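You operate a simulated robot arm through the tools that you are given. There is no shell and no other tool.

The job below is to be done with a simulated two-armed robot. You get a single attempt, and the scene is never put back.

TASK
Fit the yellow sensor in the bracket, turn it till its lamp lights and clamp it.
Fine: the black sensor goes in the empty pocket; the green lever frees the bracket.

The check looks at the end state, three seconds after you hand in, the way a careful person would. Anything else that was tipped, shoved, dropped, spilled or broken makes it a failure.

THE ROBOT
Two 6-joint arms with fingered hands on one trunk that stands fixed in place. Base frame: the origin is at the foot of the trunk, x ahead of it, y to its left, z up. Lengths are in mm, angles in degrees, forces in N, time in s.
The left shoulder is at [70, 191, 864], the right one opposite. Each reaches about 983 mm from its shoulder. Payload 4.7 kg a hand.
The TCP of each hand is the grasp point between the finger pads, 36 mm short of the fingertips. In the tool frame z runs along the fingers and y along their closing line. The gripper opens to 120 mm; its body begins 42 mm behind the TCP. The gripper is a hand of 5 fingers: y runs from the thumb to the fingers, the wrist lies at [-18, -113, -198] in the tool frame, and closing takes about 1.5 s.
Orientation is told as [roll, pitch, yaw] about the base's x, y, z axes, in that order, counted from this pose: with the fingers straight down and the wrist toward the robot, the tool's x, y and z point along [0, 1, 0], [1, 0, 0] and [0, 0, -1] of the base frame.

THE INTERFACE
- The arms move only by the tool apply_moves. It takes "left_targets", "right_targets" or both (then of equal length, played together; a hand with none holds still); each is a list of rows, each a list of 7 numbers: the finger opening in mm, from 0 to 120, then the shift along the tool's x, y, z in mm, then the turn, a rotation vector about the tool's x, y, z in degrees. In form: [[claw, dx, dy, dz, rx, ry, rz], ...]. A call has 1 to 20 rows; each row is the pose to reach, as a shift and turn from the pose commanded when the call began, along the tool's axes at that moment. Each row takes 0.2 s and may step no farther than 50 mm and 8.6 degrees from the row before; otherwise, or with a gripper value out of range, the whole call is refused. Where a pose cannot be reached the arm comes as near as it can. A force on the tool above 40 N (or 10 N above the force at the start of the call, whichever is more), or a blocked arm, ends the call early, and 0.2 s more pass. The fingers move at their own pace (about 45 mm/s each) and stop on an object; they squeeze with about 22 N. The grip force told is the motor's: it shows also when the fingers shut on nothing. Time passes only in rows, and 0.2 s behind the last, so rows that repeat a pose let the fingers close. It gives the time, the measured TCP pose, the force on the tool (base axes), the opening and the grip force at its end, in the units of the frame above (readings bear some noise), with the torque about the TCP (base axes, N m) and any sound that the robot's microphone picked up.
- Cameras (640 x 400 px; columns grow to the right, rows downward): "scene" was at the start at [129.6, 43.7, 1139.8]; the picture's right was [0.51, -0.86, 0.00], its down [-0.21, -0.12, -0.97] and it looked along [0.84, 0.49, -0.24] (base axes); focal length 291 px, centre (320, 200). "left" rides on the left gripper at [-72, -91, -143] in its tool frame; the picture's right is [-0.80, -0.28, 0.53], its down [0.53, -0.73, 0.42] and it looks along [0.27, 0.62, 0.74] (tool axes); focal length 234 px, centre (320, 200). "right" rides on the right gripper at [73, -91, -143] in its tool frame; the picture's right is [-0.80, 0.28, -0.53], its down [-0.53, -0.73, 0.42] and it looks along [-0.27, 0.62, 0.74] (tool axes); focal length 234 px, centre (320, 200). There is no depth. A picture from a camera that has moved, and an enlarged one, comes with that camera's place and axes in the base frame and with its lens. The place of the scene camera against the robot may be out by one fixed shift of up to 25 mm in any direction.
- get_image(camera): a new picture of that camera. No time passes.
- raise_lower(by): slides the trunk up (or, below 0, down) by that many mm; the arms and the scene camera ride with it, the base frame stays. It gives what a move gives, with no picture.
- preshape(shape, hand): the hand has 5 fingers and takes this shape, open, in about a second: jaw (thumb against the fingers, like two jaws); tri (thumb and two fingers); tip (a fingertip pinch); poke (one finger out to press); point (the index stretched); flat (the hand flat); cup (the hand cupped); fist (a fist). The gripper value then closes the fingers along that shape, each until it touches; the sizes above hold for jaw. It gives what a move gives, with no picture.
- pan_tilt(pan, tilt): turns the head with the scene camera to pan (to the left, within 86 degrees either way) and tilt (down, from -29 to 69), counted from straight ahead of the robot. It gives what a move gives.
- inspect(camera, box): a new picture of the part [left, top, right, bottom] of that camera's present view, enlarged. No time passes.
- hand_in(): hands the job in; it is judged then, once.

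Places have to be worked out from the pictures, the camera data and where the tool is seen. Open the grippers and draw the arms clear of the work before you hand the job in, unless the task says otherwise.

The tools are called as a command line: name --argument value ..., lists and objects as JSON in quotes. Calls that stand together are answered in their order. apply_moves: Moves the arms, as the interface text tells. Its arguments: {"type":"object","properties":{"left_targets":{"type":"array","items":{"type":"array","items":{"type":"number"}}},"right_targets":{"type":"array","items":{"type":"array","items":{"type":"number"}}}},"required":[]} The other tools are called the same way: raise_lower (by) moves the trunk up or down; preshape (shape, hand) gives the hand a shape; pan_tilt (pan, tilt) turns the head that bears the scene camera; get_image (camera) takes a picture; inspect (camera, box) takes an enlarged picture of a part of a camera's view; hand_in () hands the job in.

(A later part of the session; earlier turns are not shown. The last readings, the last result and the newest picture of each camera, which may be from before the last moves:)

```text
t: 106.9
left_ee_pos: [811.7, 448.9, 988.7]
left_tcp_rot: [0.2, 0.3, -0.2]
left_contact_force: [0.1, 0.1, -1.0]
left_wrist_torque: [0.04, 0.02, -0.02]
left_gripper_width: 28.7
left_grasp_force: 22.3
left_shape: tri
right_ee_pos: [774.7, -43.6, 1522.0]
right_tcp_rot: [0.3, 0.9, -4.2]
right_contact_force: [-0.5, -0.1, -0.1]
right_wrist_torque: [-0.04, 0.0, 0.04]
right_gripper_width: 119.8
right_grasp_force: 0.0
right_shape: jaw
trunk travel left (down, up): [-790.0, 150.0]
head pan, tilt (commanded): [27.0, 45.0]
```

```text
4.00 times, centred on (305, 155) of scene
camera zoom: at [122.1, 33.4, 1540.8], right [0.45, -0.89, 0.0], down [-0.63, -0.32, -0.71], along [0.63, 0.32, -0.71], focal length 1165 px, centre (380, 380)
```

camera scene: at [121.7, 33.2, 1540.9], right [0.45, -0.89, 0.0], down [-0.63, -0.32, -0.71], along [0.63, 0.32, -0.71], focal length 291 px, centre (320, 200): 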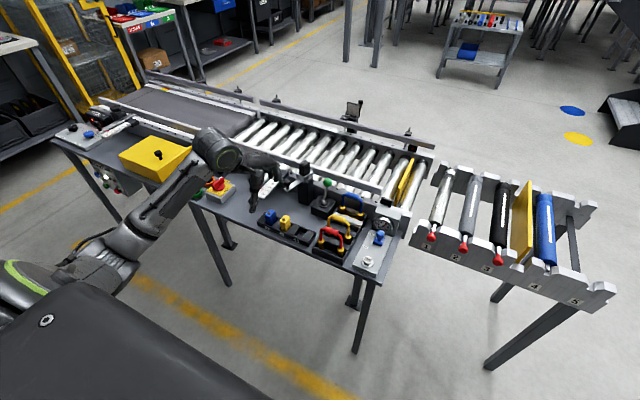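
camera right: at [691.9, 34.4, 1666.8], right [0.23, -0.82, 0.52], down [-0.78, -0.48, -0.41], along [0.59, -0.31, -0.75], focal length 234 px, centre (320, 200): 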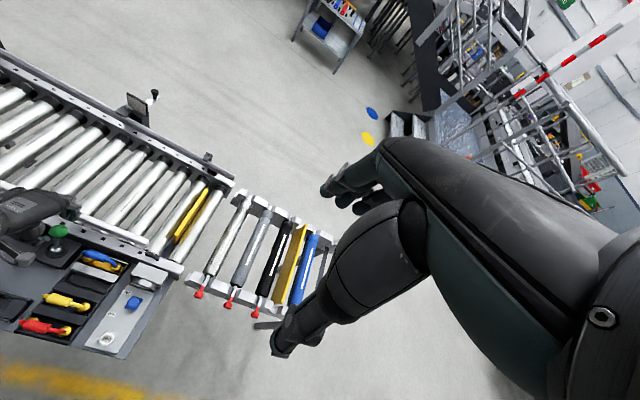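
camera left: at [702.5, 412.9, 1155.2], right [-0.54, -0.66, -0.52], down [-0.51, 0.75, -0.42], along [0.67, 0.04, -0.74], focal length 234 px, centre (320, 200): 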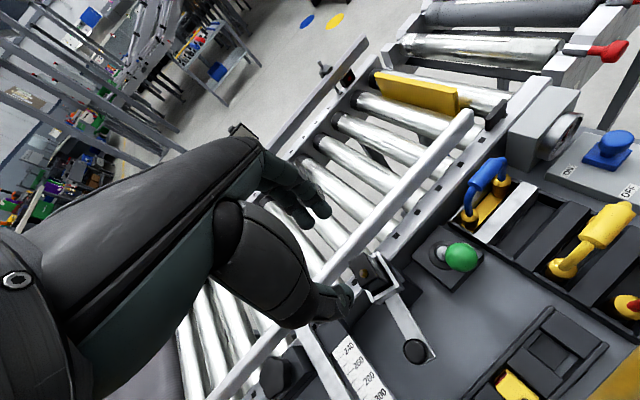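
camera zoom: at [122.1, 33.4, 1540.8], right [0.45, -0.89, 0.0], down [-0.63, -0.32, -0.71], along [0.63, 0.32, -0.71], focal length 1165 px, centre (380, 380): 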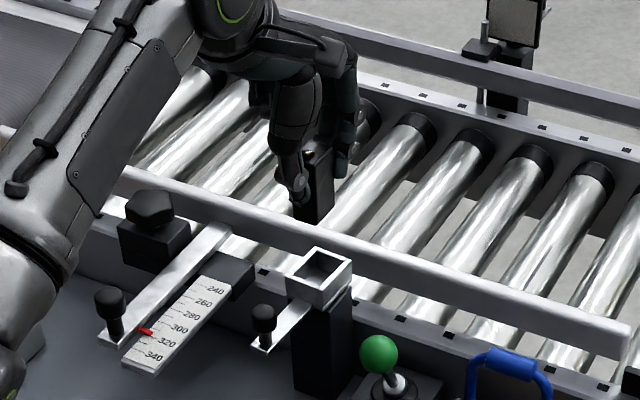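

The black sensor is out cleanly and the socket is empty. I'll carry it high over to pocket 3 at about (650,383), then check the alignment from above.

apply_moves --left_targets '[[10, -6, -18, 0, 0, 0, 0], [10, -14, -38, 0, 0, 0, 0], [10, -22, -58, 0, 0, 0, 0], [10, -30, -78, 0, 0, 0, 0], [10, -38, -98, 0, 0, 0, 0], [10, -48, -118, 0, 0, 0, 0], [10, -58, -138, 0, 0, 0, 0], [10, -68, -161, 0, 0, 0, 0], [10, -68, -161, 20, 0, 0, 0], [10, -68, -161, 45, 0, 0, 0], [10, -68, -161, 70, 0, 0, 0], [10, -68, -161, 70, 0, 0, 0]]'

get_image --camera "left"

inspect --camera "left" --box '[260, 180, 440, 340]'

inspect --camera "scene" --box '[250, 160, 350, 250]'

```text
t: 109.5
left_ee_pos: [650.0, 381.8, 917.6]
left_tcp_rot: [0.1, 0.3, -0.2]
left_contact_force: [0.8, 0.3, -0.9]
left_wrist_torque: [0.0, 0.01, 0.01]
left_gripper_width: 28.9
left_grasp_force: 22.0
left_shape: tri
right_ee_pos: [773.4, -43.3, 1521.9]
right_tcp_rot: [0.2, 1.0, -4.1]
right_contact_force: [0.9, 0.3, 0.2]
right_wrist_torque: [-0.02, -0.02, 0.01]
right_gripper_width: 119.7
right_grasp_force: 0.1
right_shape: jaw
trunk travel left (down, up): [-790.0, 150.0]
head pan, tilt (commanded): [27.0, 45.0]
```

```text
taken
camera left: at [558.7, 309.2, 1061.2], right [-0.28, -0.8, -0.52], down [-0.73, 0.53, -0.42], along [0.62, 0.27, -0.74], focal length 234 px, centre (320, 200)
```

left: 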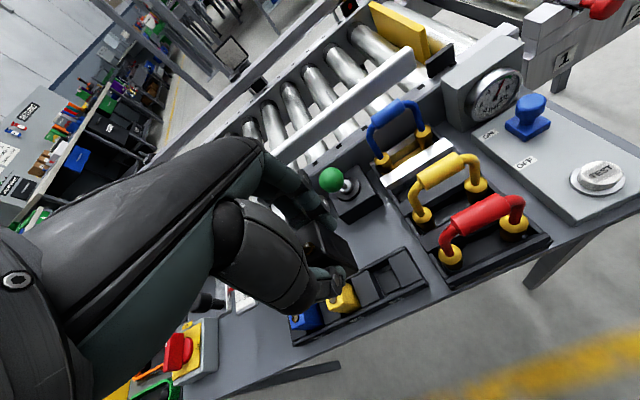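

```text
2.50 times, centred on (350, 260) of left
camera zoom: at [558.7, 309.2, 1061.2], right [-0.28, -0.8, -0.52], down [-0.73, 0.53, -0.42], along [0.62, 0.27, -0.74], focal length 585 px, centre (245, 50)
```

zoom: 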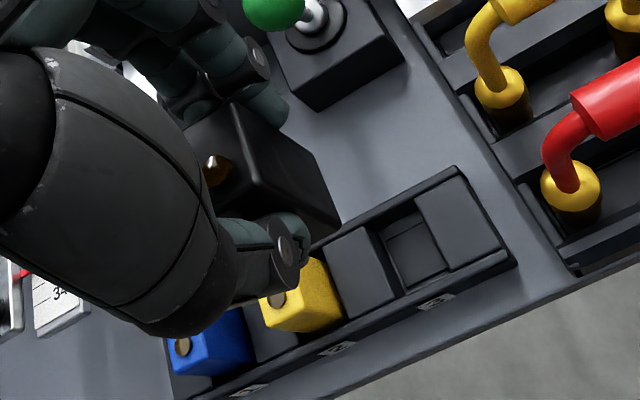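

```text
4.44 times, centred on (300, 205) of scene
camera zoom: at [122.1, 33.3, 1540.8], right [0.45, -0.89, 0.0], down [-0.63, -0.32, -0.71], along [0.63, 0.32, -0.71], focal length 1295 px, centre (409, 178)
```

zoom: 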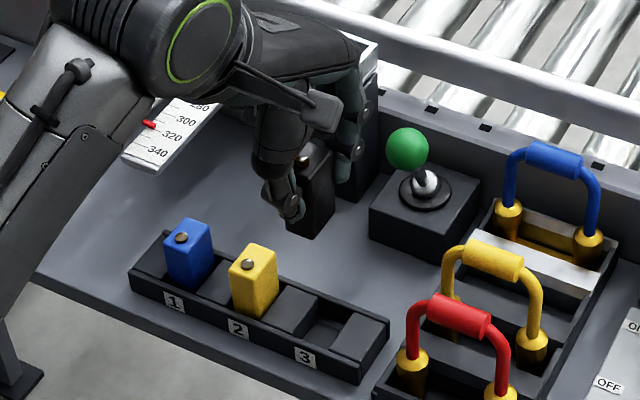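

The sensor hangs above pocket 3. I'll zoom tightly on the pocket to measure the remaining offset.

inspect --camera "left" --box '[370, 230, 450, 300]'

inspect --camera "left" --box '[320, 190, 400, 300]'

inspect --camera "scene" --box '[290, 185, 345, 245]'

```text
5.71 times, centred on (410, 265) of left
camera zoom: at [558.7, 309.2, 1061.2], right [-0.28, -0.8, -0.52], down [-0.73, 0.53, -0.42], along [0.62, 0.27, -0.74], focal length 1338 px, centre (-194, -171)
```

zoom: 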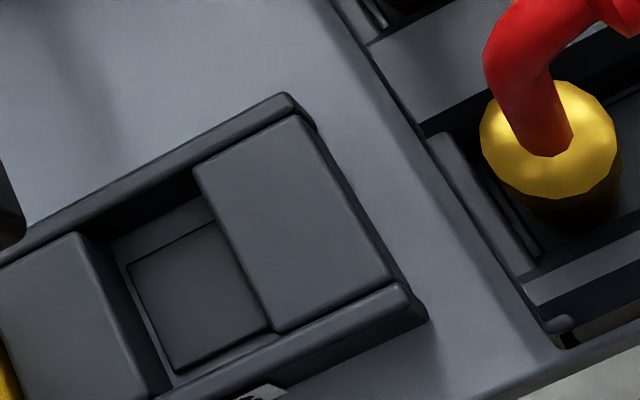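

```text
3.64 times, centred on (360, 245) of left
camera zoom: at [558.7, 309.2, 1061.2], right [-0.28, -0.8, -0.52], down [-0.73, 0.53, -0.42], along [0.62, 0.27, -0.74], focal length 852 px, centre (174, 36)
```

zoom: 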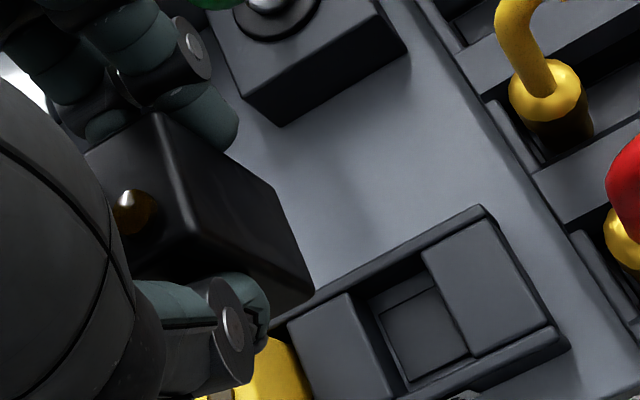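

```text
6.67 times, centred on (318, 215) of scene
camera zoom: at [122.1, 33.3, 1540.8], right [0.45, -0.89, 0.0], down [-0.63, -0.32, -0.71], along [0.63, 0.32, -0.71], focal length 1942 px, centre (337, 100)
```

zoom: 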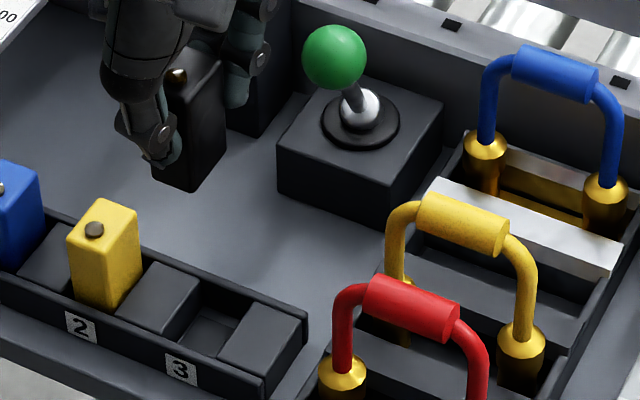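

Sensor and pocket are within about 1.5 mm of each other, and the sensor is about 62 mm tall. I'll make that small correction and lower it into the pocket mouth, stopping before the fingertips reach the holder walls.

apply_moves --left_targets '[[10, -0.8, 1.2, 20, 0, 0, 0], [10, -0.8, 1.2, 42, 0, 0, 0], [10, -0.8, 1.2, 64, 0, 0, 0], [10, -0.8, 1.2, 84, 0, 0, 0], [10, -0.8, 1.2, 98, 0, 0, 0], [10, -0.8, 1.2, 108, 0, 0, 0], [10, -0.8, 1.2, 108, 0, 0, 0]]'

inspect --camera "left" --box '[280, 170, 440, 310]'

inspect --camera "scene" --box '[270, 190, 340, 250]'

```text
t: 111.1
left_ee_pos: [650.3, 381.1, 809.3]
left_tcp_rot: [0.0, 0.3, -0.1]
left_contact_force: [0.6, -0.5, -0.5]
left_wrist_torque: [-0.02, 0.01, -0.01]
left_gripper_width: 29.0
left_grasp_force: 22.0
left_shape: tri
right_ee_pos: [775.0, -44.5, 1521.9]
right_tcp_rot: [0.1, 0.8, -4.2]
right_contact_force: [-0.3, 1.2, -0.2]
right_wrist_torque: [0.0, -0.02, -0.02]
right_gripper_width: 120.0
right_grasp_force: 0.1
right_shape: jaw
trunk travel left (down, up): [-790.0, 150.0]
head pan, tilt (commanded): [27.0, 45.0]
```

```text
2.86 times, centred on (360, 240) of left
camera zoom: at [559.7, 308.7, 953.2], right [-0.28, -0.8, -0.52], down [-0.73, 0.53, -0.42], along [0.62, 0.27, -0.74], focal length 669 px, centre (206, 86)
```

zoom: 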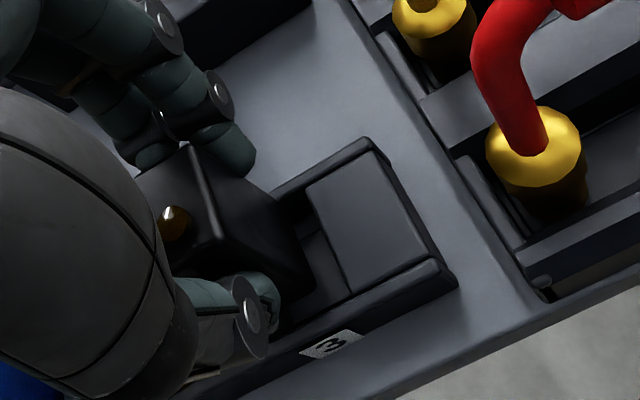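

```text
6.67 times, centred on (305, 220) of scene
camera zoom: at [121.9, 33.2, 1540.8], right [0.45, -0.89, 0.0], down [-0.63, -0.32, -0.71], along [0.63, 0.32, -0.71], focal length 1942 px, centre (420, 67)
```

zoom: 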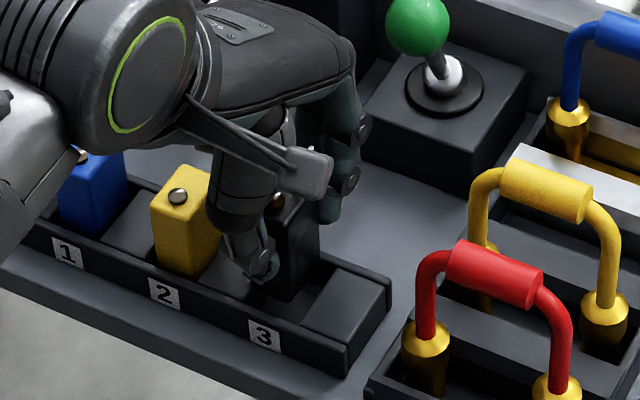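

The sensor sits just above the pocket mouth with 4–5 mm clear on each side. I'll lower it on into the pocket in small steps.

apply_moves --left_targets '[[10, 0, 0.8, 4, 0, 0, 0], [10, 0, 0.8, 8, 0, 0, 0], [10, 0, 0.8, 12, 0, 0, 0], [10, 0, 0.8, 16, 0, 0, 0], [10, 0, 0.8, 20, 0, 0, 0], [10, 0, 0.8, 20, 0, 0, 0]]'

inspect --camera "left" --box '[280, 170, 440, 310]'

inspect --camera "scene" --box '[270, 190, 340, 250]'

```text
t: 112.5
left_ee_pos: [651.0, 380.2, 791.4]
left_tcp_rot: [0.1, 0.3, -0.2]
left_contact_force: [-0.4, 0.4, -0.9]
left_wrist_torque: [0.05, -0.03, 0.0]
left_gripper_width: 28.9
left_grasp_force: 22.0
left_shape: tri
right_ee_pos: [774.8, -43.5, 1521.3]
right_tcp_rot: [0.2, 0.9, -4.2]
right_contact_force: [0.1, -0.2, 0.1]
right_wrist_torque: [-0.05, -0.02, 0.01]
right_gripper_width: 119.8
right_grasp_force: 0.0
right_shape: jaw
trunk travel left (down, up): [-790.0, 150.0]
head pan, tilt (commanded): [27.0, 45.0]
```

```text
2.86 times, centred on (360, 240) of left
camera zoom: at [560.0, 308.7, 933.6], right [-0.28, -0.8, -0.52], down [-0.73, 0.53, -0.42], along [0.62, 0.27, -0.74], focal length 669 px, centre (206, 86)
```

zoom: 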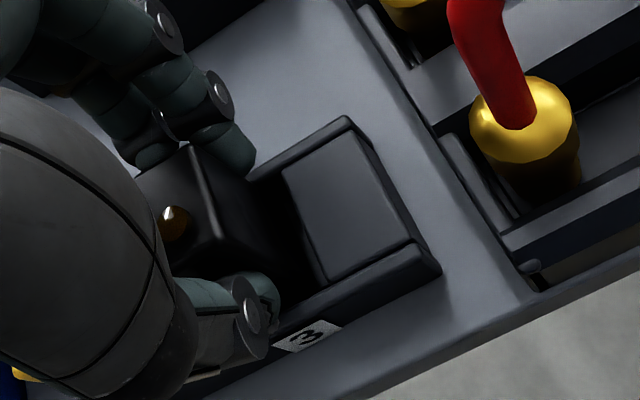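

```text
6.67 times, centred on (305, 220) of scene
camera zoom: at [121.9, 33.2, 1540.8], right [0.45, -0.89, 0.0], down [-0.63, -0.32, -0.71], along [0.63, 0.32, -0.71], focal length 1942 px, centre (420, 67)
```

zoom: 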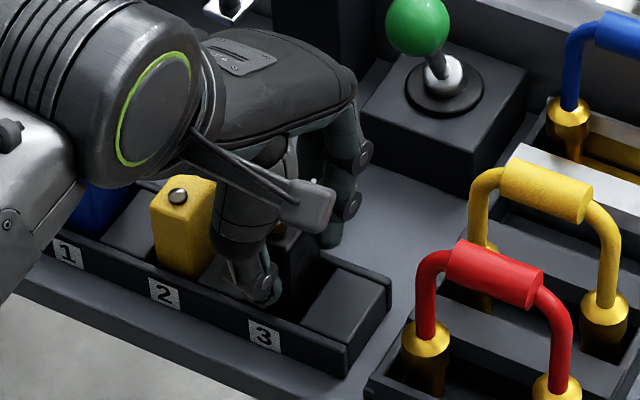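

The sensor is inside the pocket without any contact. I'll go on in 2 mm steps until I feel the floor or the walls.

apply_moves --left_targets '[[10, 0, 0, 2, 0, 0, 0], [10, 0, 0, 4, 0, 0, 0], [10, 0, 0, 6, 0, 0, 0], [10, 0, 0, 8, 0, 0, 0], [10, 0, 0, 8, 0, 0, 0]]'

inspect --camera "scene" --box '[280, 200, 330, 240]'

```text
t: 113.7
left_ee_pos: [650.7, 380.5, 785.2]
left_tcp_rot: [0.1, 0.1, -0.3]
left_contact_force: [0.7, 0.9, 8.9]
left_wrist_torque: [0.03, 0.01, 0.0]
left_gripper_width: 29.2
left_grasp_force: 22.0
left_shape: tri
right_ee_pos: [773.4, -44.0, 1522.7]
right_tcp_rot: [0.3, 0.9, -4.1]
right_contact_force: [0.4, -0.5, 0.2]
right_wrist_torque: [0.01, -0.02, 0.01]
right_gripper_width: 120.1
right_grasp_force: 0.2
right_shape: jaw
trunk travel left (down, up): [-790.0, 150.0]
head pan, tilt (commanded): [27.0, 45.0]
```

```text
10.00 times, centred on (305, 220) of scene
camera zoom: at [120.6, 32.7, 1541.1], right [0.45, -0.89, 0.0], down [-0.63, -0.32, -0.71], along [0.63, 0.32, -0.71], focal length 2913 px, centre (470, 0)
```

zoom: 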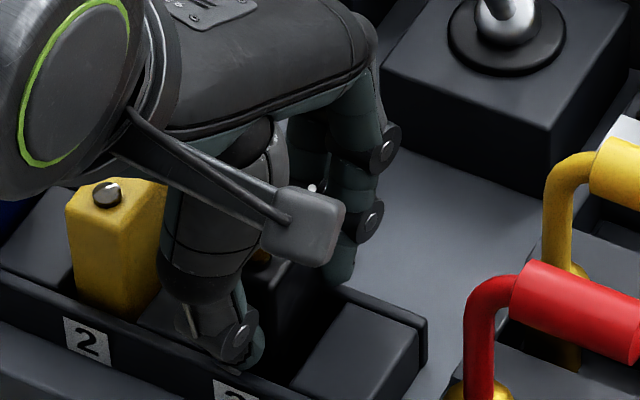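

There is 9 N straight up with no torque, so the sensor stands on the pocket floor with its top at about z 785. I'll release it gently and lift straight up.

apply_moves --left_targets '[[34, 0, 0, -1, 0, 0, 0], [42, 0, 0, -1.5, 0, 0, 0], [50, 0, 0, -1.5, 0, 0, 0], [50, 0, 0, -1.5, 0, 0, 0], [50, 0, 0, -10, 0, 0, 0], [50, 0, 0, -25, 0, 0, 0], [50, 0, 0, -45, 0, 0, 0], [50, 0, 0, -70, 0, 0, 0], [50, 0, 0, -100, 0, 0, 0], [50, 0, 0, -130, 0, 0, 0]]'

get_image --camera "left"

inspect --camera "scene" --box '[255, 190, 345, 250]'

inspect --camera "left" --box '[320, 200, 460, 320]'

```text
t: 115.9
left_ee_pos: [652.0, 380.1, 913.3]
left_tcp_rot: [0.1, 0.3, -0.1]
left_contact_force: [-0.8, 1.1, 0.6]
left_wrist_torque: [0.01, -0.02, -0.04]
left_gripper_width: 49.7
left_grasp_force: 0.1
left_shape: tri
right_ee_pos: [774.8, -43.4, 1521.6]
right_tcp_rot: [0.2, 1.0, -4.2]
right_contact_force: [-0.4, 1.3, 0.3]
right_wrist_torque: [-0.02, -0.01, -0.01]
right_gripper_width: 120.0
right_grasp_force: 0.0
right_shape: jaw
trunk travel left (down, up): [-790.0, 150.0]
head pan, tilt (commanded): [27.0, 45.0]
```

```text
taken
camera left: at [560.7, 308.9, 1056.1], right [-0.28, -0.8, -0.52], down [-0.73, 0.53, -0.42], along [0.62, 0.27, -0.74], focal length 234 px, centre (320, 200)
```

left: 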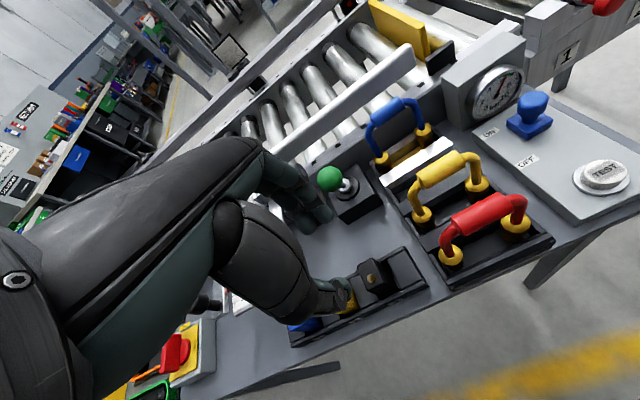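

```text
6.67 times, centred on (300, 220) of scene
camera zoom: at [121.7, 33.1, 1540.8], right [0.45, -0.89, 0.0], down [-0.63, -0.32, -0.71], along [0.63, 0.32, -0.71], focal length 1942 px, centre (453, 67)
```

zoom: 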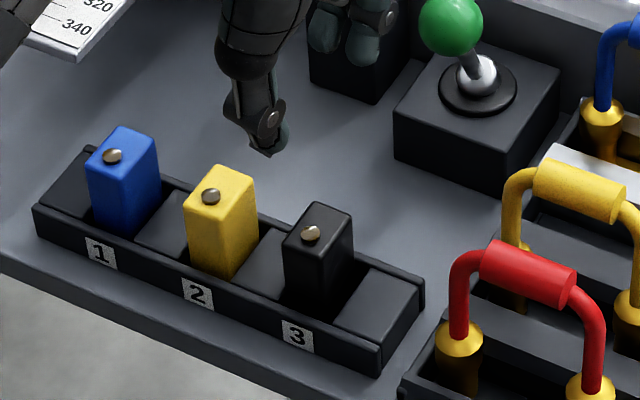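

```text
3.33 times, centred on (390, 260) of left
camera zoom: at [560.7, 308.9, 1056.1], right [-0.28, -0.8, -0.52], down [-0.73, 0.53, -0.42], along [0.62, 0.27, -0.74], focal length 781 px, centre (87, 0)
```

zoom: 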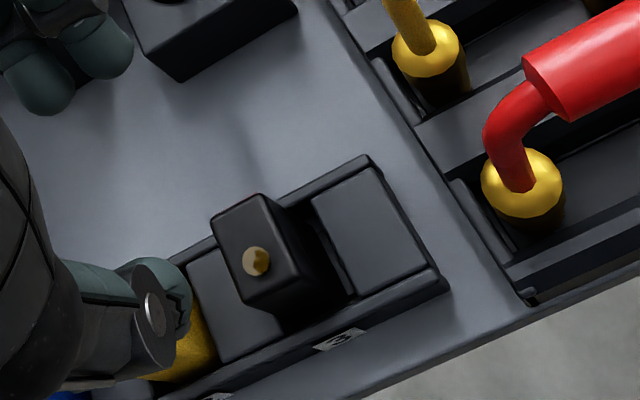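

The black sensor stands square in pocket 3. Now for the yellow one: I'll move over pocket 2, which is 60 mm toward +y, and check alignment.

apply_moves --left_targets '[[60, 20, -0.5, 0, 0, 0, 0], [60, 40, -1, 0, 0, 0, 0], [60, 60.5, -1.5, 0, 0, 0, 0], [60, 60.5, -1.5, 0, 0, 0, 0]]'

inspect --camera "left" --box '[320, 190, 440, 310]'

inspect --camera "scene" --box '[255, 170, 345, 250]'

```text
t: 116.9
left_ee_pos: [652.0, 442.7, 913.1]
left_tcp_rot: [0.1, 0.4, -0.2]
left_contact_force: [-0.2, -0.2, 0.5]
left_wrist_torque: [0.02, 0.01, -0.01]
left_gripper_width: 59.6
left_grasp_force: 0.0
left_shape: tri
right_ee_pos: [774.8, -45.2, 1523.1]
right_tcp_rot: [0.3, 0.9, -4.2]
right_contact_force: [0.1, 0.5, -0.7]
right_wrist_torque: [0.02, -0.01, 0.03]
right_gripper_width: 119.9
right_grasp_force: 0.1
right_shape: jaw
trunk travel left (down, up): [-790.0, 150.0]
head pan, tilt (commanded): [27.0, 45.0]
```

```text
3.33 times, centred on (380, 250) of left
camera zoom: at [559.7, 369.4, 1055.7], right [-0.29, -0.8, -0.52], down [-0.73, 0.54, -0.42], along [0.62, 0.27, -0.74], focal length 781 px, centre (120, 33)
```

zoom: 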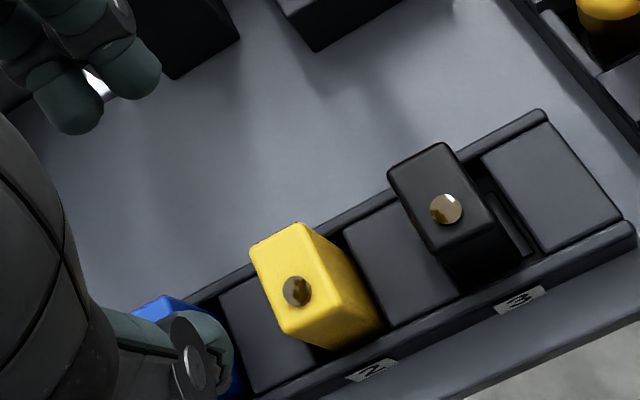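

```text
5.00 times, centred on (300, 210) of scene
camera zoom: at [121.9, 32.9, 1540.8], right [0.45, -0.89, 0.0], down [-0.63, -0.32, -0.71], along [0.63, 0.32, -0.71], focal length 1456 px, centre (420, 150)
```

zoom: 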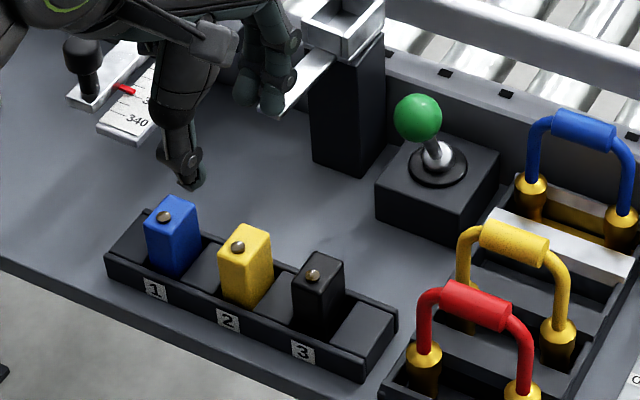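

The yellow sensor's lamp is within 1.5 mm of where the black's was in my grip. I'll correct that and descend around it, keeping the fingertips just above the holder walls.

apply_moves --left_targets '[[60, -1.5, 0, 20, 0, 0, 0], [60, -1.5, 0, 45, 0, 0, 0], [60, -1.5, 0, 70, 0, 0, 0], [60, -1.5, 0, 90, 0, 0, 0], [60, -1.5, 0, 105, 0, 0, 0], [60, -1.5, 0, 115, 0, 0, 0], [60, -1.5, 0, 122, 0, 0, 0], [60, -1.5, 0, 124, 0, 0, 0], [60, -1.5, 0, 124, 0, 0, 0]]'

inspect --camera "left" --box '[240, 150, 420, 320]'

inspect --camera "scene" --box '[255, 180, 345, 250]'

```text
t: 118.9
left_ee_pos: [649.3, 439.6, 788.0]
left_tcp_rot: [0.1, 0.3, -0.1]
left_contact_force: [0.3, -0.1, -0.4]
left_wrist_torque: [0.02, 0.01, 0.0]
left_gripper_width: 59.7
left_grasp_force: 0.1
left_shape: tri
right_ee_pos: [775.3, -42.8, 1522.8]
right_tcp_rot: [0.2, 0.8, -4.2]
right_contact_force: [-1.0, -0.5, -1.5]
right_wrist_torque: [0.03, -0.02, -0.03]
right_gripper_width: 119.9
right_grasp_force: 0.0
right_shape: jaw
trunk travel left (down, up): [-790.0, 150.0]
head pan, tilt (commanded): [27.0, 45.0]
```

```text
2.35 times, centred on (330, 235) of left
camera zoom: at [558.6, 367.8, 931.3], right [-0.28, -0.8, -0.52], down [-0.73, 0.53, -0.42], along [0.62, 0.27, -0.74], focal length 551 px, centre (296, 118)
```

zoom: 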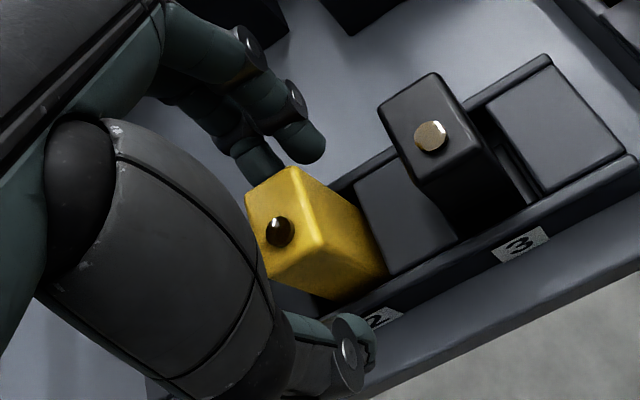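

```text
5.71 times, centred on (300, 215) of scene
camera zoom: at [121.9, 33.2, 1540.8], right [0.45, -0.89, 0.0], down [-0.63, -0.32, -0.71], along [0.63, 0.32, -0.71], focal length 1664 px, centre (434, 114)
```

zoom: 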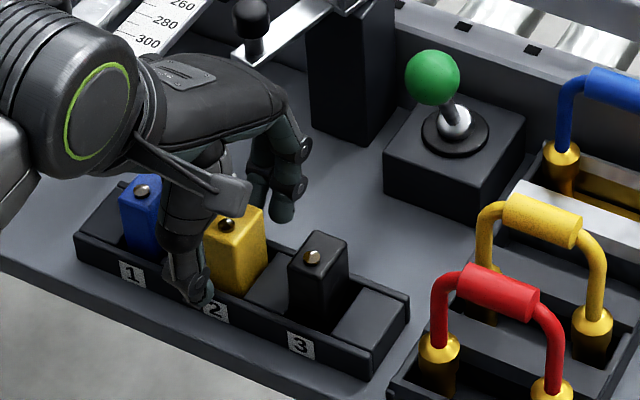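

The yellow sensor is centred between thumb and fingers with no contact. I'll close on it.

apply_moves --left_targets '[[45, 0, 0, 0, 0, 0, 0], [38, 0, 0, 0, 0, 0, 0], [30, 0, 0, 0, 0, 0, 0], [20, 0, 0, 0, 0, 0, 0], [10, 0, 0, 0, 0, 0, 0], [10, 0, 0, 0, 0, 0, 0], [10, 0, 0, 0, 0, 0, 0]]'

inspect --camera "left" --box '[240, 150, 420, 320]'

```text
t: 120.5
left_ee_pos: [649.2, 441.7, 789.5]
left_tcp_rot: [0.0, 0.2, -0.2]
left_contact_force: [0.2, 0.3, 0.2]
left_wrist_torque: [0.01, 0.02, 0.01]
left_gripper_width: 29.0
left_grasp_force: 22.2
left_shape: tri
right_ee_pos: [773.4, -43.3, 1522.4]
right_tcp_rot: [0.2, 0.8, -4.1]
right_contact_force: [0.1, 0.0, -0.2]
right_wrist_torque: [0.03, 0.01, -0.01]
right_gripper_width: 119.8
right_grasp_force: 0.0
right_shape: jaw
trunk travel left (down, up): [-790.0, 150.0]
head pan, tilt (commanded): [27.0, 45.0]
```

```text
2.35 times, centred on (330, 235) of left
camera zoom: at [558.7, 367.8, 931.4], right [-0.28, -0.8, -0.52], down [-0.73, 0.53, -0.42], along [0.62, 0.27, -0.74], focal length 551 px, centre (296, 118)
```

zoom: 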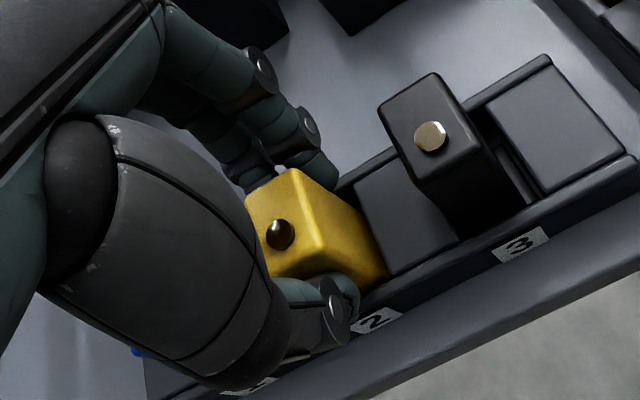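

Gripped at 29 mm. I'll lift it straight out and bring it up high near the bracket.

apply_moves --left_targets '[[10, 0, 0, -5, 0, 0, 0], [10, 0, 0, -12, 0, 0, 0], [10, 0, 0, -20, 0, 0, 0], [10, 0, 0, -32, 0, 0, 0], [10, 0, 0, -50, 0, 0, 0], [10, 0, 0, -75, 0, 0, 0], [10, 0, 0, -100, 0, 0, 0], [10, 0, 0, -130, 0, 0, 0], [10, 0, 0, -160, 0, 0, 0], [10, 0, 0, -195, 0, 0, 0], [10, 0, 0, -195, 0, 0, 0]]'

inspect --camera "left" --box '[240, 130, 420, 320]'

inspect --camera "scene" --box '[240, 110, 350, 250]'

```text
t: 122.9
left_ee_pos: [651.1, 439.0, 984.3]
left_tcp_rot: [0.1, 0.3, -0.2]
left_contact_force: [0.0, 0.4, -0.4]
left_wrist_torque: [0.02, -0.02, -0.01]
left_gripper_width: 28.5
left_grasp_force: 22.4
left_shape: tri
right_ee_pos: [773.9, -43.5, 1521.7]
right_tcp_rot: [0.3, 0.9, -4.2]
right_contact_force: [0.5, -0.5, 0.1]
right_wrist_torque: [0.02, 0.02, 0.0]
right_gripper_width: 119.7
right_grasp_force: 0.2
right_shape: jaw
trunk travel left (down, up): [-790.0, 150.0]
head pan, tilt (commanded): [27.0, 45.0]
```

```text
2.11 times, centred on (330, 225) of left
camera zoom: at [560.5, 366.8, 1127.1], right [-0.28, -0.8, -0.52], down [-0.73, 0.53, -0.42], along [0.62, 0.27, -0.74], focal length 493 px, centre (299, 147)
```

zoom: 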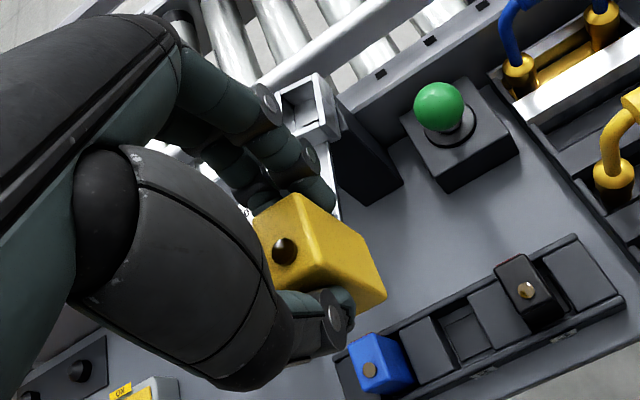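

```text
2.86 times, centred on (295, 180) of scene
camera zoom: at [122.0, 33.5, 1540.8], right [0.45, -0.89, 0.0], down [-0.63, -0.32, -0.71], along [0.63, 0.32, -0.71], focal length 832 px, centre (391, 257)
```

zoom: 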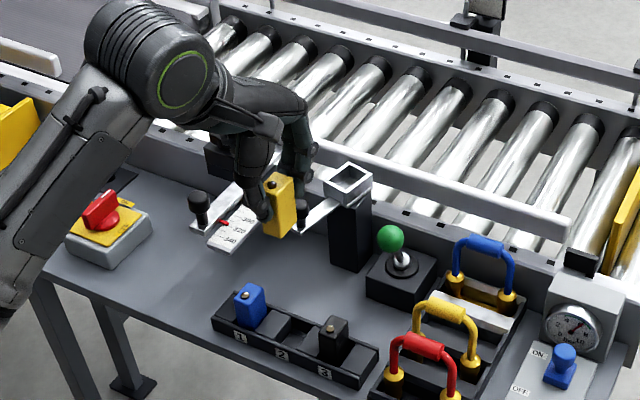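

The yellow sensor is in hand and the pocket is clear. I'll carry it over to above the socket.

apply_moves --left_targets '[[10, 1, 20, 0, 0, 0, 0], [10, 3, 42, 0, 0, 0, 0], [10, 5, 64, 0, 0, 0, 0], [10, 7, 86, 0, 0, 0, 0], [10, 8, 108, 0, 0, 0, 0], [10, 9, 128, 0, 0, 0, 0], [10, 10.5, 146, 0, 0, 0, 0], [10, 11.6, 159.9, 0, 0, 0, 0], [10, 11.6, 159.9, 0, 0, 0, 0]]'

inspect --camera "left" --box '[260, 170, 420, 320]'

inspect --camera "scene" --box '[265, 110, 345, 200]'

```text
t: 124.9
left_ee_pos: [810.7, 451.0, 982.6]
left_tcp_rot: [0.1, 0.3, -0.1]
left_contact_force: [0.9, -1.0, -1.1]
left_wrist_torque: [0.01, -0.01, 0.0]
left_gripper_width: 28.8
left_grasp_force: 22.4
left_shape: tri
right_ee_pos: [774.0, -44.8, 1521.6]
right_tcp_rot: [0.2, 0.9, -4.2]
right_contact_force: [-0.7, 0.5, -0.5]
right_wrist_torque: [0.05, 0.01, 0.01]
right_gripper_width: 119.9
right_grasp_force: 0.1
right_shape: jaw
trunk travel left (down, up): [-790.0, 150.0]
head pan, tilt (commanded): [27.0, 45.0]
```

```text
2.67 times, centred on (340, 245) of left
camera zoom: at [719.9, 378.4, 1126.0], right [-0.28, -0.8, -0.52], down [-0.73, 0.53, -0.42], along [0.62, 0.27, -0.74], focal length 624 px, centre (267, 80)
```

zoom: 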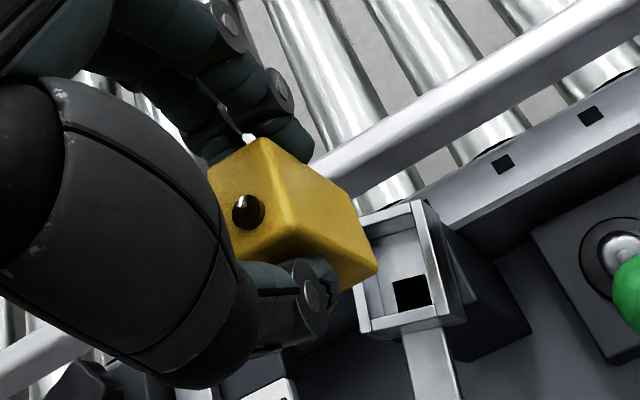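

```text
4.44 times, centred on (305, 155) of scene
camera zoom: at [121.6, 33.5, 1540.9], right [0.45, -0.89, 0.0], down [-0.63, -0.32, -0.71], along [0.63, 0.32, -0.71], focal length 1295 px, centre (387, 400)
```

zoom: 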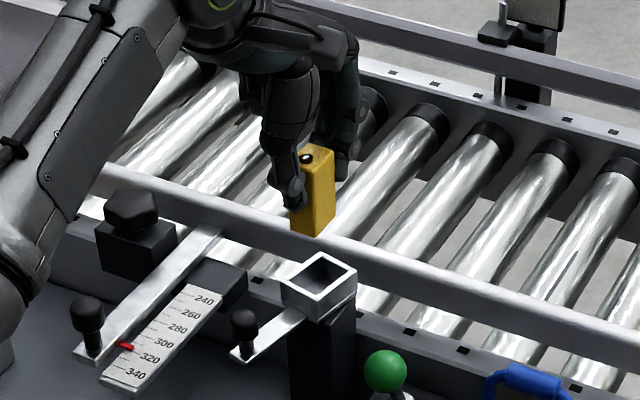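

The socket is turned to about −9.5° as seen from both cameras, so I'll turn the hand to match. Then I'll lower until the sensor's foot is just above the rim.

apply_moves --left_targets '[[10, 0, 0, 0, 0, 0, 2.4], [10, 0, 0, 0, 0, 0, 4.8], [10, 0, 0, 0, 0, 0, 7.2], [10, 0, 0, 5, 0, 0, 9.5], [10, 0, 0, 18, 0, 0, 9.5], [10, 0, 0, 30, 0, 0, 9.5], [10, 0, 0, 40, 0, 0, 9.5], [10, 0, 0, 45, 0, 0, 9.5], [10, 0, 0, 45, 0, 0, 9.5]]'

inspect --camera "left" --box '[280, 170, 420, 300]'

inspect --camera "scene" --box '[275, 125, 335, 195]'

```text
t: 126.9
left_ee_pos: [810.4, 451.1, 938.1]
left_tcp_rot: [0.0, 0.3, -9.7]
left_contact_force: [-0.5, 0.1, 0.2]
left_wrist_torque: [-0.01, -0.02, 0.02]
left_gripper_width: 28.8
left_grasp_force: 22.5
left_shape: tri
right_ee_pos: [774.8, -43.9, 1521.7]
right_tcp_rot: [0.2, 1.0, -4.2]
right_contact_force: [0.3, 0.3, -0.6]
right_wrist_torque: [-0.03, -0.01, -0.02]
right_gripper_width: 119.8
right_grasp_force: 0.0
right_shape: jaw
trunk travel left (down, up): [-790.0, 150.0]
head pan, tilt (commanded): [27.0, 45.0]
```

```text
3.08 times, centred on (350, 235) of left
camera zoom: at [708.7, 395.1, 1080.8], right [-0.41, -0.74, -0.52], down [-0.64, 0.65, -0.42], along [0.65, 0.16, -0.74], focal length 720 px, centre (228, 92)
```

zoom: 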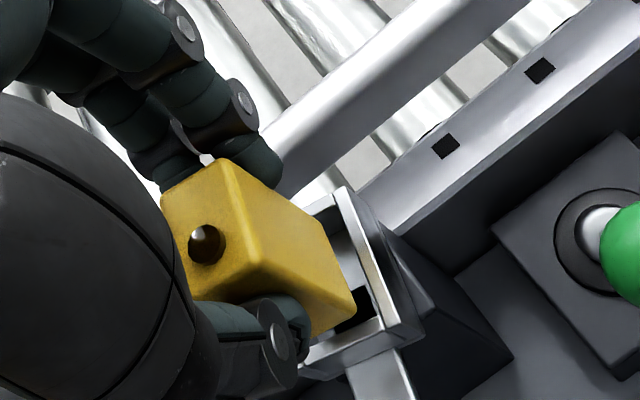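

```text
5.71 times, centred on (305, 160) of scene
camera zoom: at [122.0, 33.3, 1540.8], right [0.45, -0.89, 0.0], down [-0.63, -0.32, -0.71], along [0.63, 0.32, -0.71], focal length 1664 px, centre (406, 429)
```

zoom: 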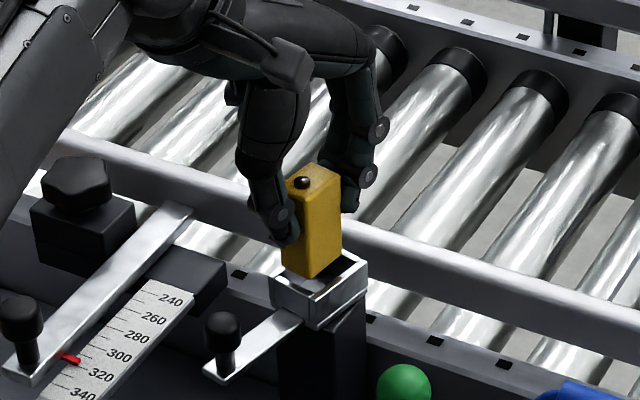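

The sensor's foot is centred over the opening with 3–4 mm clear around and matching angle. I'll lower it into the socket slowly.

apply_moves --left_targets '[[10, 0, 1, 4, 0, 0, 0], [10, 0, 1, 8, 0, 0, 0], [10, 0, 1, 12, 0, 0, 0], [10, 0, 1, 15, 0, 0, 0], [10, 0, 1, 18, 0, 0, 0], [10, 0, 1, 18, 0, 0, 0]]'

inspect --camera "left" --box '[280, 170, 420, 300]'

inspect --camera "scene" --box '[275, 125, 335, 195]'

```text
t: 128.3
left_ee_pos: [810.5, 449.6, 924.0]
left_tcp_rot: [0.2, -0.1, -9.7]
left_contact_force: [8.4, 0.9, 26.1]
left_wrist_torque: [0.1, 0.01, 0.04]
left_gripper_width: 33.2
left_grasp_force: 21.4
left_shape: tri
right_ee_pos: [770.7, -46.4, 1524.4]
right_tcp_rot: [0.3, 0.7, -4.2]
right_contact_force: [0.3, 0.1, 0.4]
right_wrist_torque: [0.01, 0.0, 0.01]
right_gripper_width: 120.1
right_grasp_force: 0.1
right_shape: jaw
trunk travel left (down, up): [-790.0, 150.0]
head pan, tilt (commanded): [27.0, 45.0]
```

```text
3.08 times, centred on (350, 235) of left
camera zoom: at [708.7, 392.8, 1067.0], right [-0.41, -0.74, -0.53], down [-0.63, 0.65, -0.42], along [0.66, 0.16, -0.74], focal length 720 px, centre (228, 92)
```

zoom: 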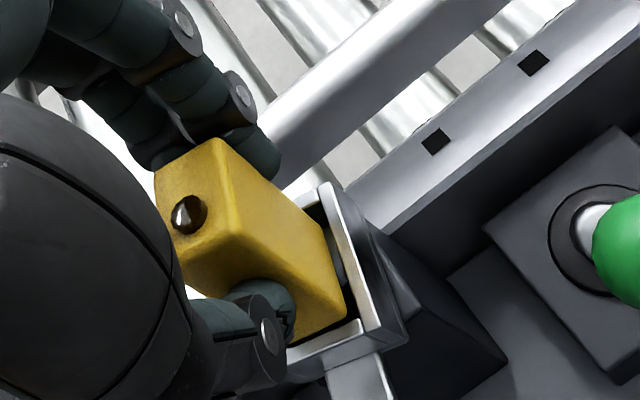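

```text
5.71 times, centred on (305, 160) of scene
camera zoom: at [119.1, 31.0, 1541.4], right [0.45, -0.89, 0.0], down [-0.63, -0.32, -0.71], along [0.63, 0.32, -0.71], focal length 1664 px, centre (406, 429)
```

zoom: 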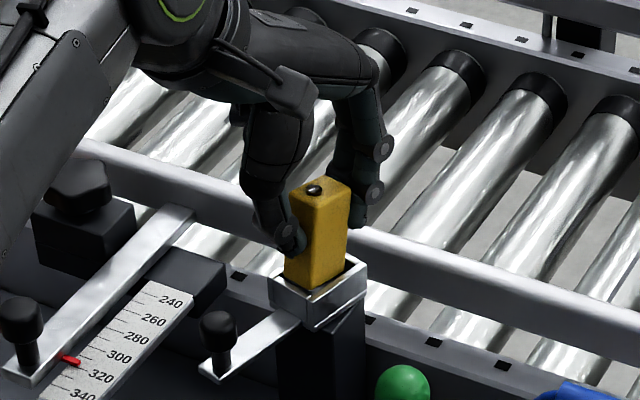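

The foot's front edge caught on the socket's front wall, and the sensor tilted slightly in the grip. I'll lift back up and check how it sits in the hand.

apply_moves --left_targets '[[10, 0, 0, -5, 0, 0, 0], [10, 0, 0, -12, 0, 0, 0], [10, 0, 0, -20, 0, 0, 0], [10, 0, 0, -28, 0, 0, 0], [10, 0, 0, -28, 0, 0, 0]]'

inspect --camera "left" --box '[270, 170, 430, 310]'

inspect --camera "scene" --box '[275, 115, 345, 195]'

```text
t: 129.5
left_ee_pos: [812.3, 450.0, 946.8]
left_tcp_rot: [0.0, 0.4, -9.7]
left_contact_force: [-0.8, -0.6, -1.0]
left_wrist_torque: [0.02, -0.02, 0.02]
left_gripper_width: 29.7
left_grasp_force: 22.2
left_shape: tri
right_ee_pos: [774.8, -43.3, 1520.1]
right_tcp_rot: [0.2, 0.9, -4.0]
right_contact_force: [-0.5, 0.2, 0.7]
right_wrist_torque: [0.01, 0.0, -0.02]
right_gripper_width: 119.8
right_grasp_force: 0.1
right_shape: jaw
trunk travel left (down, up): [-790.0, 150.0]
head pan, tilt (commanded): [27.0, 45.0]
```

```text
2.86 times, centred on (350, 240) of left
camera zoom: at [710.1, 394.3, 1089.9], right [-0.41, -0.75, -0.52], down [-0.64, 0.65, -0.42], along [0.65, 0.16, -0.74], focal length 669 px, centre (234, 86)
```

zoom: 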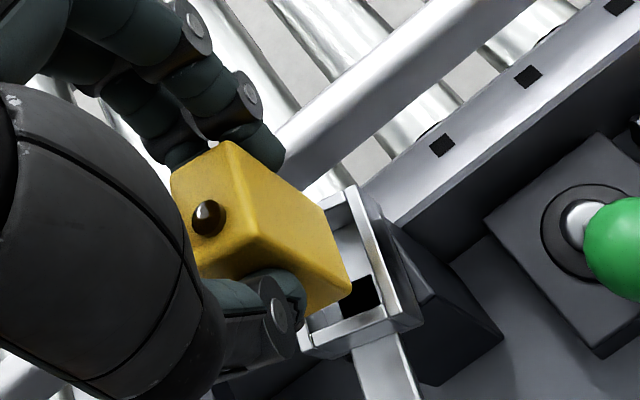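

```text
5.00 times, centred on (310, 155) of scene
camera zoom: at [122.1, 33.5, 1540.8], right [0.45, -0.89, 0.0], down [-0.63, -0.32, -0.71], along [0.63, 0.32, -0.71], focal length 1456 px, centre (370, 425)
```

zoom: 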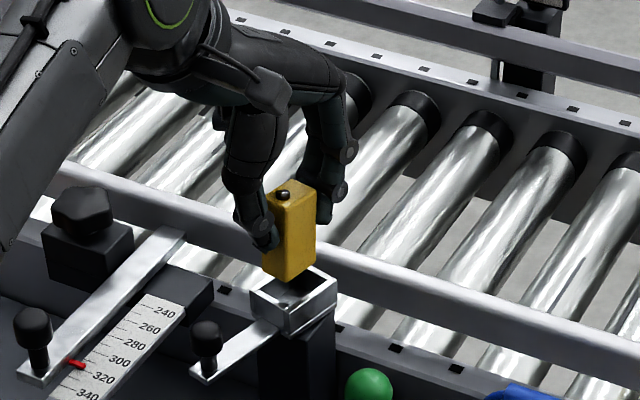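

The sensor has settled flat in the grip again. I'll zoom on the socket opening and the foot to measure the x offset properly.

inspect --camera "left" --box '[330, 205, 390, 265]'

inspect --camera "scene" --box '[295, 150, 325, 185]'

```text
6.67 times, centred on (360, 235) of left
camera zoom: at [710.1, 394.3, 1089.9], right [-0.41, -0.75, -0.52], down [-0.64, 0.65, -0.42], along [0.65, 0.16, -0.74], focal length 1561 px, centre (53, -33)
```

zoom: 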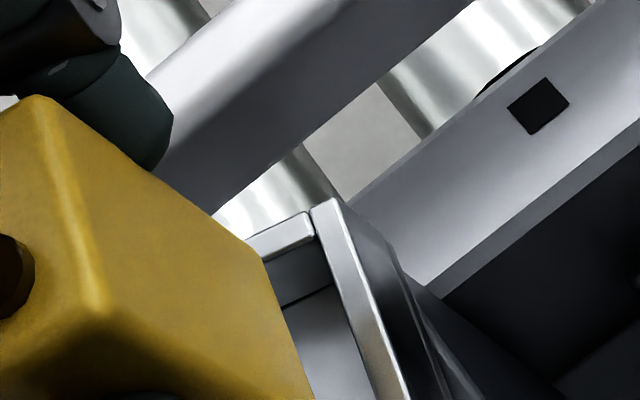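

```text
11.43 times, centred on (310, 168) of scene
camera zoom: at [122.1, 33.5, 1540.8], right [0.45, -0.89, 0.0], down [-0.63, -0.32, -0.71], along [0.63, 0.32, -0.71], focal length 3329 px, centre (434, 571)
```

zoom: 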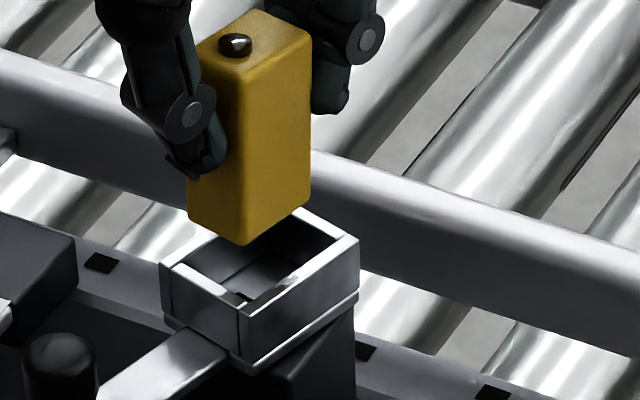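

The socket rim turns out to be at about z 863, which puts the opening's centre roughly 3.5 mm further toward the conveyor than the sensor. I'll shift by that and lower again in small steps.

apply_moves --left_targets '[[10, 0, 2, 6, 0, 0, 0], [10, 0, 3.5, 12, 0, 0, 0], [10, 0, 3.5, 17, 0, 0, 0], [10, 0, 3.5, 21, 0, 0, 0], [10, 0, 3.5, 25, 0, 0, 0], [10, 0, 3.5, 25, 0, 0, 0]]'

inspect --camera "scene" --box '[290, 145, 330, 190]'

inspect --camera "left" --box '[280, 170, 400, 290]'

```text
t: 130.9
left_ee_pos: [814.7, 450.6, 922.5]
left_tcp_rot: [0.0, 0.3, -9.7]
left_contact_force: [0.4, 0.0, -0.5]
left_wrist_torque: [0.0, 0.01, 0.01]
left_gripper_width: 29.7
left_grasp_force: 22.1
left_shape: tri
right_ee_pos: [773.5, -43.9, 1521.7]
right_tcp_rot: [0.2, 0.9, -4.1]
right_contact_force: [0.5, 0.4, 0.3]
right_wrist_torque: [0.0, -0.02, 0.05]
right_gripper_width: 120.0
right_grasp_force: 0.1
right_shape: jaw
trunk travel left (down, up): [-790.0, 150.0]
head pan, tilt (commanded): [27.0, 45.0]
```

```text
8.89 times, centred on (310, 168) of scene
camera zoom: at [121.9, 33.3, 1540.8], right [0.45, -0.89, 0.0], down [-0.63, -0.32, -0.71], along [0.63, 0.32, -0.71], focal length 2589 px, centre (409, 489)
```

zoom: 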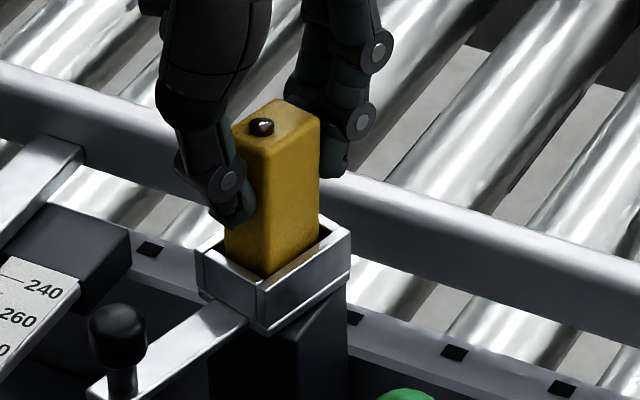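

```text
3.33 times, centred on (340, 230) of left
camera zoom: at [713.2, 393.9, 1065.6], right [-0.41, -0.74, -0.52], down [-0.64, 0.65, -0.42], along [0.65, 0.16, -0.74], focal length 781 px, centre (253, 100)
```

zoom: 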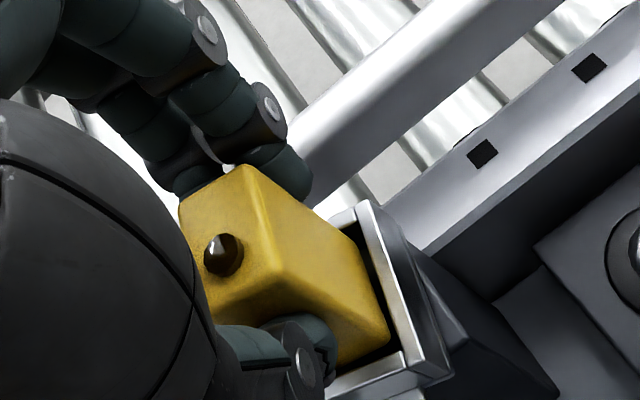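

No contact this time, and the foot is entering the socket. I'll continue down.

apply_moves --left_targets '[[10, 0, 0, 3, 0, 0, 0], [10, 0, 0, 6, 0, 0, 0], [10, 0, 0, 9, 0, 0, 0], [10, 0, 0, 11, 0, 0, 0], [10, 0, 0, 11, 0, 0, 0]]'

inspect --camera "scene" --box '[290, 145, 330, 190]'

inspect --camera "left" --box '[280, 170, 400, 290]'

```text
t: 132.1
left_ee_pos: [815.2, 449.6, 911.5]
left_tcp_rot: [0.0, 0.3, -9.6]
left_contact_force: [0.5, 0.1, -1.1]
left_wrist_torque: [0.0, 0.03, 0.0]
left_gripper_width: 29.3
left_grasp_force: 22.7
left_shape: tri
right_ee_pos: [773.6, -44.5, 1522.4]
right_tcp_rot: [0.2, 1.0, -4.2]
right_contact_force: [0.2, 0.5, -0.3]
right_wrist_torque: [-0.02, -0.02, 0.0]
right_gripper_width: 119.9
right_grasp_force: 0.2
right_shape: jaw
trunk travel left (down, up): [-790.0, 150.0]
head pan, tilt (commanded): [27.0, 45.0]
```

```text
8.89 times, centred on (310, 168) of scene
camera zoom: at [122.0, 33.3, 1540.8], right [0.45, -0.89, 0.0], down [-0.63, -0.32, -0.71], along [0.63, 0.32, -0.71], focal length 2589 px, centre (409, 489)
```

zoom: 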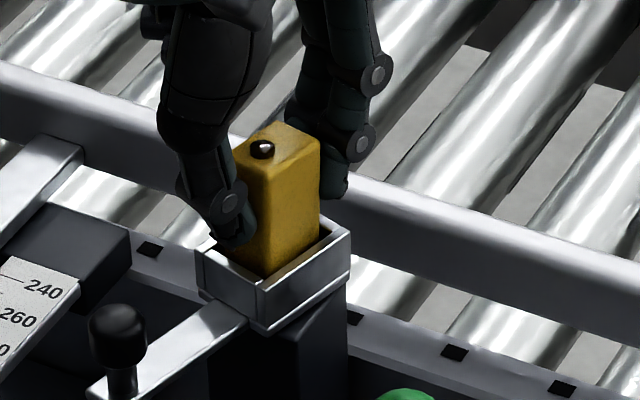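

```text
3.33 times, centred on (340, 230) of left
camera zoom: at [713.4, 394.2, 1054.6], right [-0.41, -0.74, -0.52], down [-0.64, 0.65, -0.42], along [0.65, 0.16, -0.74], focal length 781 px, centre (253, 100)
```

zoom: 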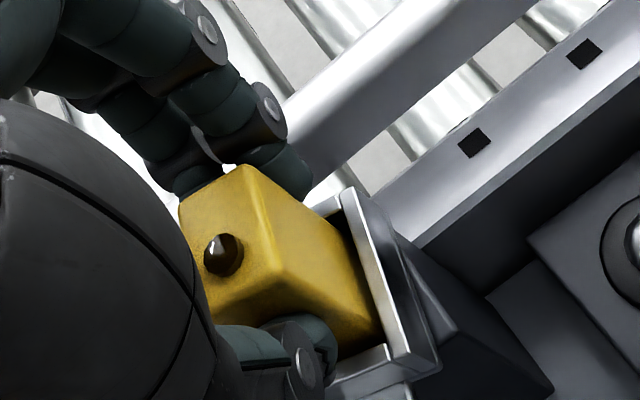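

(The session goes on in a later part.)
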